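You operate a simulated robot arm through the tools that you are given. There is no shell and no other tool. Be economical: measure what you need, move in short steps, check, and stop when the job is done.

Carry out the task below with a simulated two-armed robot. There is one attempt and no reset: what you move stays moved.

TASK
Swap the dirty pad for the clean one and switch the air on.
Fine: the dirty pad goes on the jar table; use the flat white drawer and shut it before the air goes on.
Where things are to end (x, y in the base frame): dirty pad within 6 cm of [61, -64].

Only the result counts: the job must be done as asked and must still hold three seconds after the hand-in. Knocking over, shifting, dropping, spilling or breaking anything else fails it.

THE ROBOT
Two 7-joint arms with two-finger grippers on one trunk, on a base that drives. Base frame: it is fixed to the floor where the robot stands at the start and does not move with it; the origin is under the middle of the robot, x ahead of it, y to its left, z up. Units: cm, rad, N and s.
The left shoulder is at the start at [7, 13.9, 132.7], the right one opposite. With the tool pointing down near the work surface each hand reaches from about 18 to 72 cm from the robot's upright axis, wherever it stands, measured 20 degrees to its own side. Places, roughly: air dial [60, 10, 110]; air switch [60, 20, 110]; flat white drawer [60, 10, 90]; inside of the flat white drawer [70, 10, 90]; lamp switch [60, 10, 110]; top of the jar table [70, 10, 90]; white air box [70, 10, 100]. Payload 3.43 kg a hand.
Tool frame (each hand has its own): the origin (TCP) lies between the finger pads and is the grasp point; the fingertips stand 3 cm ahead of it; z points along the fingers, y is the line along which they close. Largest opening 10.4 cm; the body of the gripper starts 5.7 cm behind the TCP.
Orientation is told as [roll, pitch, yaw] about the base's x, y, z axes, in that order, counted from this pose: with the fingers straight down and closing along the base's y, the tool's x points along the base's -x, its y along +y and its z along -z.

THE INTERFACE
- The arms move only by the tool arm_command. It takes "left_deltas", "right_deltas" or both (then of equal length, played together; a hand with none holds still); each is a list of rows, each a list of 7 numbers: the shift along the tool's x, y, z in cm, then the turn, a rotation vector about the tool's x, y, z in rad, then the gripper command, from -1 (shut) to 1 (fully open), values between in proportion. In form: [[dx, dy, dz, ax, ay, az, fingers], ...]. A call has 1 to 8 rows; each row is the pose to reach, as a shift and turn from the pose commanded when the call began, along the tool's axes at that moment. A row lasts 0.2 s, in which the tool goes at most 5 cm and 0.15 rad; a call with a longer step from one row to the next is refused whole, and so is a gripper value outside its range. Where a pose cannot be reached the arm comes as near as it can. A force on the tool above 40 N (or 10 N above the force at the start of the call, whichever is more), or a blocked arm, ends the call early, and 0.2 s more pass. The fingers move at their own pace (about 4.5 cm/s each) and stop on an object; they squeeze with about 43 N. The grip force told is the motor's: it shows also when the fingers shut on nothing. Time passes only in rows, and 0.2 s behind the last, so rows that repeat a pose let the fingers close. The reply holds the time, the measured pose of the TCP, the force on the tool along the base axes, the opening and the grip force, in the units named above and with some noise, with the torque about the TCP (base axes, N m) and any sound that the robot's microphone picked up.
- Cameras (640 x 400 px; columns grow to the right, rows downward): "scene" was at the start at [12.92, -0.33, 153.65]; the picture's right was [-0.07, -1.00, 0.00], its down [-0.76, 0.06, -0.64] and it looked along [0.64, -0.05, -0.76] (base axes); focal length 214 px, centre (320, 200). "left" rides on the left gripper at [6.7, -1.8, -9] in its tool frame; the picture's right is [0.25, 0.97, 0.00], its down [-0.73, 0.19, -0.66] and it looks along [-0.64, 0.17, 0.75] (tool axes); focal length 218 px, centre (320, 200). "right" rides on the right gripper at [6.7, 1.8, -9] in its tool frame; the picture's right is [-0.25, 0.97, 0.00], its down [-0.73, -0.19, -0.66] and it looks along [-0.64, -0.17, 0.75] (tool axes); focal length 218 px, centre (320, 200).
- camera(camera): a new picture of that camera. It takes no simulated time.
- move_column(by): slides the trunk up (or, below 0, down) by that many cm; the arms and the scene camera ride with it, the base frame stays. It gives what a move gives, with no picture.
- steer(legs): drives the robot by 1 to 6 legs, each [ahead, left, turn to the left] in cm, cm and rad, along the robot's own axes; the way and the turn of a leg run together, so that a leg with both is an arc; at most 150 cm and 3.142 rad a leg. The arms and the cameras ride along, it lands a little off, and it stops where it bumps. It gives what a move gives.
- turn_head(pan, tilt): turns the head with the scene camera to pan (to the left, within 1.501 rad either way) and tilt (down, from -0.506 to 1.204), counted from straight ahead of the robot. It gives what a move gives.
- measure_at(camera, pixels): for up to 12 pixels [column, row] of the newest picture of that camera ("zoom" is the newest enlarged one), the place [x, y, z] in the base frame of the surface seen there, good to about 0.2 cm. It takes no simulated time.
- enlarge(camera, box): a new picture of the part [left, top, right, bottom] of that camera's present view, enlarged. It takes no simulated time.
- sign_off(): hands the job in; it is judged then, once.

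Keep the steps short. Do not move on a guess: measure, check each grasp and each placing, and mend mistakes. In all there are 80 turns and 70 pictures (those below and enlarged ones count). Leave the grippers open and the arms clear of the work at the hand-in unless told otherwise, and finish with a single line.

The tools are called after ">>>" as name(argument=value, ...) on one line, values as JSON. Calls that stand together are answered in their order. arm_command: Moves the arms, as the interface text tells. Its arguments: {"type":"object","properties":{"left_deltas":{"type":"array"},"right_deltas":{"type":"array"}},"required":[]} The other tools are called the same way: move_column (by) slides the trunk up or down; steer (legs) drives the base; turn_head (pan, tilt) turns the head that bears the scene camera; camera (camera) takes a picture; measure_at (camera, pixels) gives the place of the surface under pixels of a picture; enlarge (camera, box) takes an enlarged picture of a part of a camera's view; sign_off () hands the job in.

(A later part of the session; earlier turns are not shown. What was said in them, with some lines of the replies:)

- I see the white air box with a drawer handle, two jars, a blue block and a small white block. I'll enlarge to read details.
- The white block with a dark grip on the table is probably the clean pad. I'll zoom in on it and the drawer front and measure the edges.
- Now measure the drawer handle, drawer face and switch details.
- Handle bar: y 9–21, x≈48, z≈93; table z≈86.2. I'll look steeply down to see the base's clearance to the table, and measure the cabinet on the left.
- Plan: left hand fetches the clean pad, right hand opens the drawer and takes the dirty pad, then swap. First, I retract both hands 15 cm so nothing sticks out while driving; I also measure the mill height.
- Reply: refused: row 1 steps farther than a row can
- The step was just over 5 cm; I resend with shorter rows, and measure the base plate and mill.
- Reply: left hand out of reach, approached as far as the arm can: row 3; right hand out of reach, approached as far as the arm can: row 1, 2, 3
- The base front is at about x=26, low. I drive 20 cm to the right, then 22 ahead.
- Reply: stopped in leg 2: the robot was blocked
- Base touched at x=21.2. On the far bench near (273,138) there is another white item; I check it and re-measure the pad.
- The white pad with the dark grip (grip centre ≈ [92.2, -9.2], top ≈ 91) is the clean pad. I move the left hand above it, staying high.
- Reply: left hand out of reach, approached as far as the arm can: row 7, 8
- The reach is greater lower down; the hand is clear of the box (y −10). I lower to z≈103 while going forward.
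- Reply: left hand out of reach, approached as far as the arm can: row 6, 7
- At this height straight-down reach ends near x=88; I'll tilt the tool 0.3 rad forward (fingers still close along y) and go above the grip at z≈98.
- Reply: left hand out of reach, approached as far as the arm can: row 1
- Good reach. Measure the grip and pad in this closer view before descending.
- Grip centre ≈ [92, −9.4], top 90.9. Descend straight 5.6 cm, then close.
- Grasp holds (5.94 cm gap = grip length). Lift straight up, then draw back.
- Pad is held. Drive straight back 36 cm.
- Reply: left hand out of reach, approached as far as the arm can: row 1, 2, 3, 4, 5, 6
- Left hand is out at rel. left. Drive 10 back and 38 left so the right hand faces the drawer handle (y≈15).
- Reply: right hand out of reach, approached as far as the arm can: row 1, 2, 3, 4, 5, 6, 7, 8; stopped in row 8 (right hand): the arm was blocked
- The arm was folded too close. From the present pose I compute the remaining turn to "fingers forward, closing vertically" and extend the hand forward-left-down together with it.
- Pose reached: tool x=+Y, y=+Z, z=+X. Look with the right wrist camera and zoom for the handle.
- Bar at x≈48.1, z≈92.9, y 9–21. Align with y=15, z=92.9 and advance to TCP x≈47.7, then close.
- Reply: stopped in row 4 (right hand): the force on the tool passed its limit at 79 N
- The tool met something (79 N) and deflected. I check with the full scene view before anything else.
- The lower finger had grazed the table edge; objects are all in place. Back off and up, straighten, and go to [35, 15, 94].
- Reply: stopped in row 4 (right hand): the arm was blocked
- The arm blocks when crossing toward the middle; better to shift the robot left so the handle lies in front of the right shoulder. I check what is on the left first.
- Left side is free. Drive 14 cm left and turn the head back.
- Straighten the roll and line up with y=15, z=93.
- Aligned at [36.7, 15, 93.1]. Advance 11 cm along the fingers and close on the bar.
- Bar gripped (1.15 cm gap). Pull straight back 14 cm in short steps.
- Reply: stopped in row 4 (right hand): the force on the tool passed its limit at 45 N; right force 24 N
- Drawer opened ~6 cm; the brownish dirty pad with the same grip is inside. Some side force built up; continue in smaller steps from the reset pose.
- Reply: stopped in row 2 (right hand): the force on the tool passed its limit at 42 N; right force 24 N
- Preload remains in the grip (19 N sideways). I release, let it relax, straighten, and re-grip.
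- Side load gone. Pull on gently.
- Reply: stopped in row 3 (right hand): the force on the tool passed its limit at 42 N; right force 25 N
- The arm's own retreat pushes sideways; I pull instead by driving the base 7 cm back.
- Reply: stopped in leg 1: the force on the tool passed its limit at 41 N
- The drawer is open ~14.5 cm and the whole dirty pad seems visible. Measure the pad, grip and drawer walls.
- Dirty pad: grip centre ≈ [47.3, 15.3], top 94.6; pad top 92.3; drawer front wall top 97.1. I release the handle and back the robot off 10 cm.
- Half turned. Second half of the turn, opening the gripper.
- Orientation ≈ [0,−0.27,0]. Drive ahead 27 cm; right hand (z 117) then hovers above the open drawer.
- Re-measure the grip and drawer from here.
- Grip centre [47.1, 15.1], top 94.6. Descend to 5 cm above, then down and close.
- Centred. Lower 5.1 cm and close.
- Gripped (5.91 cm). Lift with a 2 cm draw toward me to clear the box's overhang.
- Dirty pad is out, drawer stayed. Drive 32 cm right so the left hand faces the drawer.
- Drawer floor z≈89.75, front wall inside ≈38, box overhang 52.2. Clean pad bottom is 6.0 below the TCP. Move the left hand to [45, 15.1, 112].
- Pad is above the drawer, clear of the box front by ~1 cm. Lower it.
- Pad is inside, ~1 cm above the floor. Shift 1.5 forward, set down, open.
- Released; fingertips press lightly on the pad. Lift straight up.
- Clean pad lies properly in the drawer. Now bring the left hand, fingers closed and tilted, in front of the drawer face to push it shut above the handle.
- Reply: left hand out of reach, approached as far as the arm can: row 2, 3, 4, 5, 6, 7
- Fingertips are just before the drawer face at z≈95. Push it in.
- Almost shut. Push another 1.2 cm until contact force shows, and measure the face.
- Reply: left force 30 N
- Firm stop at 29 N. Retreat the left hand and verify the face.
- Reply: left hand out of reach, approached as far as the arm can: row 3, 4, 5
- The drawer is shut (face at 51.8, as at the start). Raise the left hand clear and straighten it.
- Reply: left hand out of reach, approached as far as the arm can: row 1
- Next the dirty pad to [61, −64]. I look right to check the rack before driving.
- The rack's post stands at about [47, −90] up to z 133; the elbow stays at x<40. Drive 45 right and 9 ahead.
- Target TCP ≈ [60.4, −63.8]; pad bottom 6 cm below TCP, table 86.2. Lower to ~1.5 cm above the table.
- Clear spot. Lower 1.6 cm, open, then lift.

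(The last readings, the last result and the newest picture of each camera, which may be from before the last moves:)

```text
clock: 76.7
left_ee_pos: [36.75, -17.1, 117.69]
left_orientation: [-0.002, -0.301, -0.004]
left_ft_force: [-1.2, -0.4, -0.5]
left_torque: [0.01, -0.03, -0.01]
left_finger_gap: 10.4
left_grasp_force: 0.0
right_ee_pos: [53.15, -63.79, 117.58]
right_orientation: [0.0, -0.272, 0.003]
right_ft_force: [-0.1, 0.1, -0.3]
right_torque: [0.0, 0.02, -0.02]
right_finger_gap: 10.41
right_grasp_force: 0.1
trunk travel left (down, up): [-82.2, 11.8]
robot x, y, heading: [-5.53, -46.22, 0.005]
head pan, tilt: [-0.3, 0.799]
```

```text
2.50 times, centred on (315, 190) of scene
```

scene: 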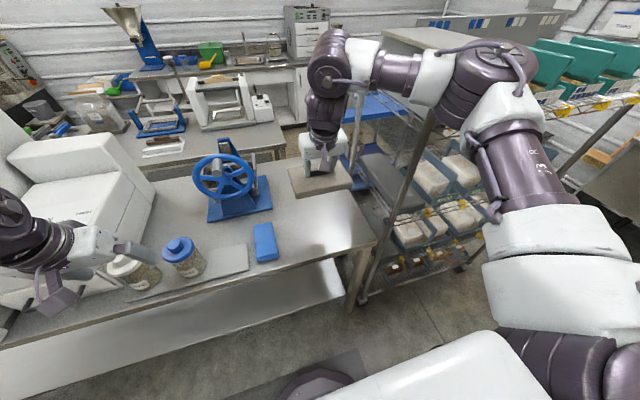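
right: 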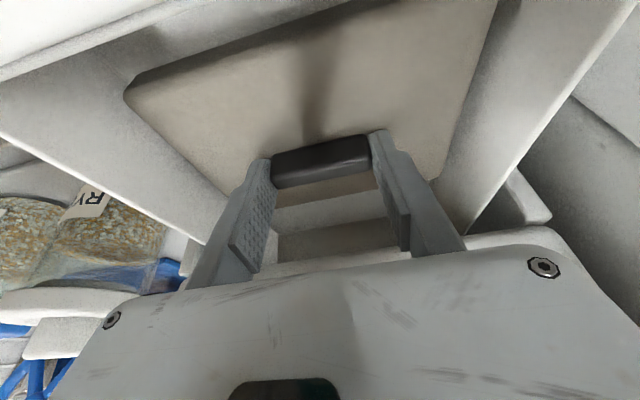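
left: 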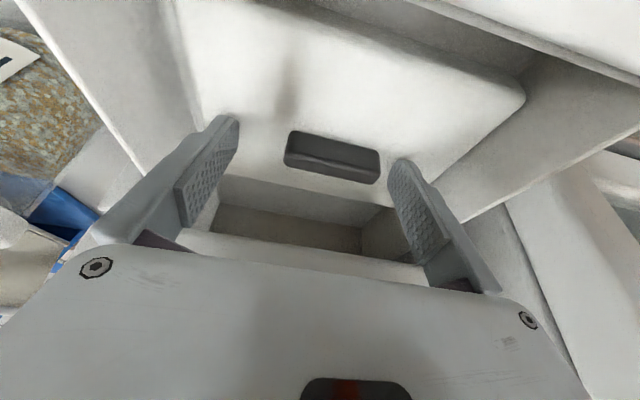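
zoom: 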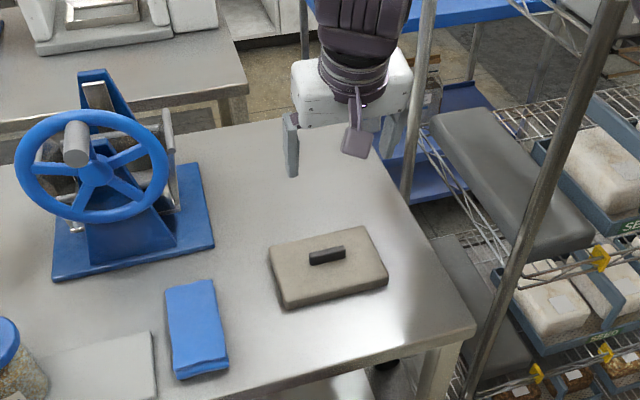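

>>> measure_at(camera="zoom", pixels=[[327, 256], [272, 250], [370, 230], [285, 300], [385, 280]])

>>> steer(legs=[[-14, 0, 0], [0, 78, 0]])

>>> turn_head(pan=-0.2, tilt=0.85)

>>> camera(camera="scene")

```text
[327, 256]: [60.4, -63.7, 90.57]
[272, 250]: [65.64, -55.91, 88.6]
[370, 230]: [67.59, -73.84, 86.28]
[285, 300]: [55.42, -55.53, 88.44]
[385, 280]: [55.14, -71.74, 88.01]
```

```text
clock: 81.8
left_ee_pos: [23.2, 60.21, 117.55]
left_orientation: [-0.002, -0.3, -0.011]
left_ft_force: [0.8, -0.4, 0.0]
left_torque: [0.0, -0.01, 0.0]
left_finger_gap: 10.39
left_grasp_force: 0.0
right_ee_pos: [39.34, 13.47, 117.41]
right_orientation: [0.001, -0.269, -0.003]
right_ft_force: [-0.3, 0.7, 0.0]
right_torque: [0.03, 0.02, 0.03]
right_finger_gap: 10.4
right_grasp_force: 0.1
trunk travel left (down, up): [-82.2, 11.8]
robot x, y, heading: [-19.46, 31.44, 0.001]
head pan, tilt: [-0.3, 0.799]
```

```text
clock: 82.4
left_ee_pos: [23.24, 60.26, 117.65]
left_orientation: [-0.002, -0.3, -0.009]
left_ft_force: [0.2, 0.7, 0.1]
left_torque: [-0.01, -0.02, -0.01]
left_finger_gap: 10.4
left_grasp_force: 0.0
right_ee_pos: [39.35, 13.6, 117.48]
right_orientation: [0.0, -0.27, -0.004]
right_ft_force: [0.9, -0.9, 0.9]
right_torque: [-0.01, 0.0, -0.01]
right_finger_gap: 10.42
right_grasp_force: 0.1
trunk travel left (down, up): [-82.2, 11.8]
robot x, y, heading: [-19.23, 31.79, -0.005]
head pan, tilt: [-0.201, 0.85]
```

```text
18 pictures are left
```

scene: 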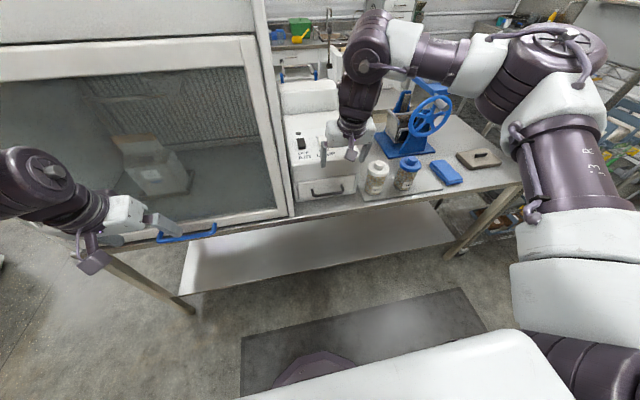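

Dirty pad lies at ≈[61, −63.7]. Drive ahead 13 cm for the air switch.

>>> steer(legs=[[13, 0, 0]])

>>> enlarge(camera="scene", box=[255, 90, 375, 215])

```text
clock: 83.7
left_ee_pos: [36.02, 60.23, 117.72]
left_orientation: [-0.002, -0.301, -0.011]
left_ft_force: [-0.7, 0.4, 0.0]
left_torque: [0.02, -0.02, 0.01]
left_finger_gap: 10.4
left_grasp_force: 0.1
right_ee_pos: [52.22, 13.51, 117.54]
right_orientation: [-0.002, -0.274, -0.004]
right_ft_force: [-0.8, -0.1, 0.3]
right_torque: [-0.03, -0.01, -0.02]
right_finger_gap: 10.39
right_grasp_force: 0.0
trunk travel left (down, up): [-82.2, 11.8]
robot x, y, heading: [-6.61, 31.68, -0.007]
head pan, tilt: [-0.201, 0.85]
```

```text
3.20 times, centred on (315, 152) of scene
```

zoom: 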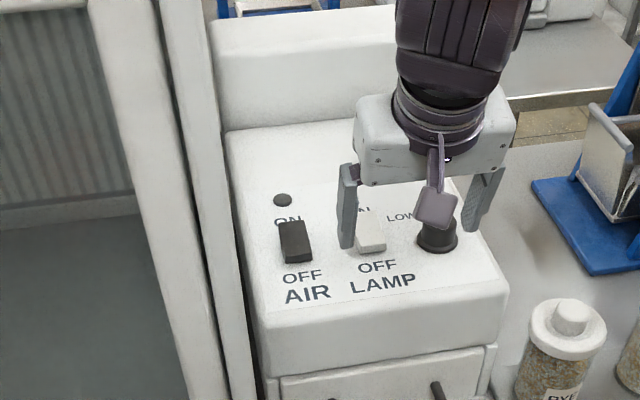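

>>> measure_at(camera="zoom", pixels=[[290, 226], [292, 235], [295, 245], [297, 256], [283, 240], [308, 240], [282, 200]])

>>> arm_command(right_deltas=[[-2.45, 2.15, 1.07, -0.05, 0, 0, -1], [-4.9, 4.3, 2.15, -0.1, 0, 0, -1], [-7.35, 6.45, 3.2, -0.15, 0, 0, -1], [-9.8, 8.6, 4.3, -0.2, 0, 0, -1], [-9.8, 8.6, 4.3, -0.2, 0, 0, -1], [-9.8, 8.6, 4.3, -0.2, 0, 0, -1]])

>>> camera(camera="right")

>>> enlarge(camera="scene", box=[255, 90, 375, 215])

```text
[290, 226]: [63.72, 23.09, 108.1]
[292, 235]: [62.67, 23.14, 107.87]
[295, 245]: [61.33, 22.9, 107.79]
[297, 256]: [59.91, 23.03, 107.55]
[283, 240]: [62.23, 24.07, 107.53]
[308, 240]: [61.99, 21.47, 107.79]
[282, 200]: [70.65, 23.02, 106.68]
```

```text
clock: 85.1
left_ee_pos: [36.15, 60.07, 117.61]
left_orientation: [-0.001, -0.3, -0.008]
left_ft_force: [-0.5, -0.7, 0.6]
left_torque: [-0.02, -0.01, 0.02]
left_finger_gap: 10.4
left_grasp_force: 0.0
right_ee_pos: [62.94, 21.98, 115.83]
right_orientation: [0.202, -0.27, -0.002]
right_ft_force: [0.7, -0.1, -0.4]
right_torque: [0.02, 0.0, -0.01]
right_finger_gap: 0.0
right_grasp_force: 19.7
trunk travel left (down, up): [-82.2, 11.8]
robot x, y, heading: [-6.51, 31.82, -0.002]
head pan, tilt: [-0.201, 0.85]
```

```text
16 pictures are left
```

right: 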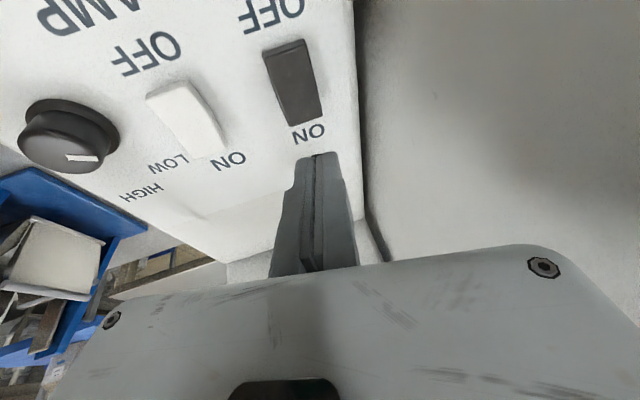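

```text
3.20 times, centred on (315, 152) of scene
```

zoom: 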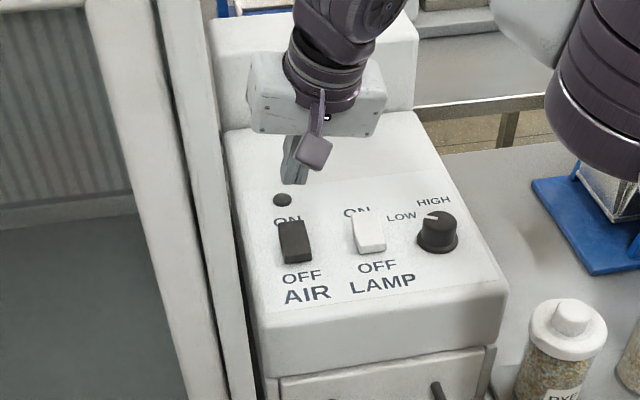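

The tip is at [63.7, 22.6, 113], above the ON end of the AIR rocker. Press straight down slowly.

>>> arm_command(right_deltas=[[0.53, -0.2, 1.89, 0, 0, 0, -1], [1.07, -0.6, 3.78, 0, 0, 0, -1], [1.25, -0.7, 4.4, 0, 0, 0, -1], [1.36, -0.78, 4.8, 0, 0, 0, -1], [1.47, -0.86, 5.2, 0, 0, 0, -1], [1.55, -0.9, 5.45, 0, 0, 0, -1], [1.6, -0.95, 5.67, 0, 0, 0, -1]])

>>> enlarge(camera="scene", box=[255, 90, 375, 215])

```text
clock: 86.7
left_ee_pos: [36.13, 60.23, 117.6]
left_orientation: [-0.001, -0.304, -0.009]
left_ft_force: [-0.2, -0.4, -0.6]
left_torque: [0.02, 0.03, 0.0]
left_finger_gap: 10.38
left_grasp_force: 0.0
right_ee_pos: [62.86, 22.38, 109.98]
right_orientation: [0.199, -0.272, -0.003]
right_ft_force: [-0.4, 0.5, 2.7]
right_torque: [0.01, 0.03, -0.02]
right_finger_gap: 0.0
right_grasp_force: 35.1
trunk travel left (down, up): [-82.2, 11.8]
robot x, y, heading: [-6.21, 31.47, -0.006]
head pan, tilt: [-0.201, 0.85]
```

```text
3.20 times, centred on (315, 152) of scene
```

zoom: 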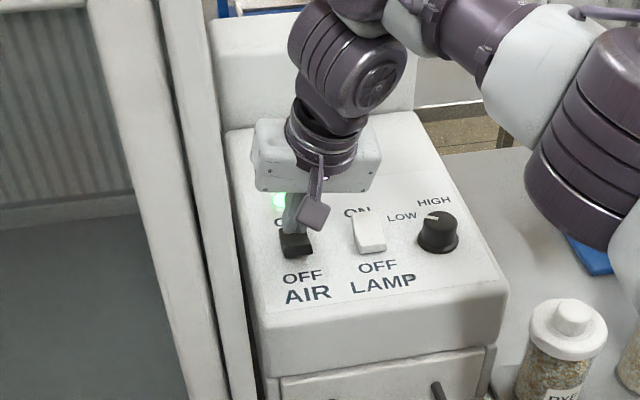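

The green light is on. Lift straight off, draw back and open.

>>> arm_command(right_deltas=[[-0.53, 0.38, -1.89, 0, 0, 0, -1], [-1.6, 1.15, -5.67, 0, 0, 0, -1], [-2, 0.5, -9, 0, 0, 0, -1], [2, -2, -10, 0, 0, 0, -1], [6, -4, -11, 0, 0, 0, 1], [10, -6, -12, 0, 0, 0, 1], [14, -6, -13, 0, 0, 0, 1], [16, -6, -13.5, 0, 0, 0, 1]])

>>> steer(legs=[[-15, 0, 0]])

>>> camera(camera="scene")

>>> enlarge(camera="scene", box=[260, 80, 420, 210])

```text
clock: 88.5
left_ee_pos: [36.13, 60.14, 117.66]
left_orientation: [-0.001, -0.3, -0.012]
left_ft_force: [0.1, -0.8, -0.1]
left_torque: [0.02, 0.0, -0.02]
left_finger_gap: 10.41
left_grasp_force: 0.0
right_ee_pos: [44.23, 13.86, 117.26]
right_orientation: [0.201, -0.272, -0.005]
right_ft_force: [0.2, 0.4, 0.7]
right_torque: [0.03, -0.01, -0.03]
right_finger_gap: 8.82
right_grasp_force: 0.1
trunk travel left (down, up): [-82.2, 11.8]
robot x, y, heading: [-6.11, 31.2, -0.005]
head pan, tilt: [-0.201, 0.85]
```

```text
clock: 89.9
left_ee_pos: [21.47, 60.36, 117.4]
left_orientation: [-0.002, -0.297, -0.008]
left_ft_force: [-0.4, -0.7, 0.2]
left_torque: [0.04, 0.03, -0.04]
left_finger_gap: 10.42
left_grasp_force: 0.0
right_ee_pos: [29.65, 14.0, 117.06]
right_orientation: [0.2, -0.268, -0.002]
right_ft_force: [1.3, 0.8, 0.2]
right_torque: [0.01, 0.0, 0.0]
right_finger_gap: 10.37
right_grasp_force: 0.1
trunk travel left (down, up): [-82.2, 11.8]
robot x, y, heading: [-21.29, 31.47, 0.001]
head pan, tilt: [-0.201, 0.85]
```

```text
13 pictures are left
```

scene: 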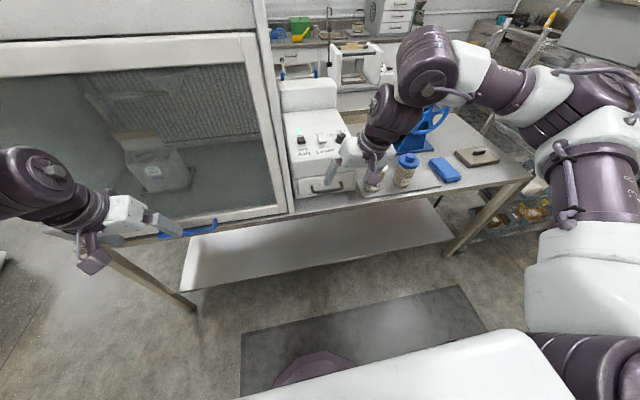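

```text
3.08 times, centred on (340, 145) of scene
```

zoom: 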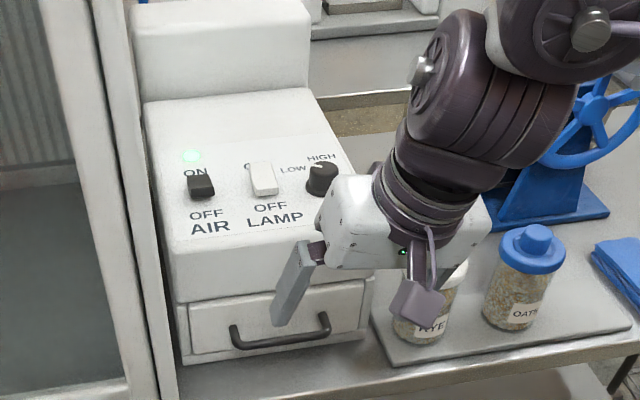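

The air light is green, the lamp and dial are unchanged, the drawer is shut, the dirty pad is in place, and both grippers are open and clear. Handing in.

>>> sign_off()

```text
The job is handed in.
```

The clean pad is in the shut flat white drawer, the dirty pad is on the jar table at about [61, −63.7], and the air is on with its light green.
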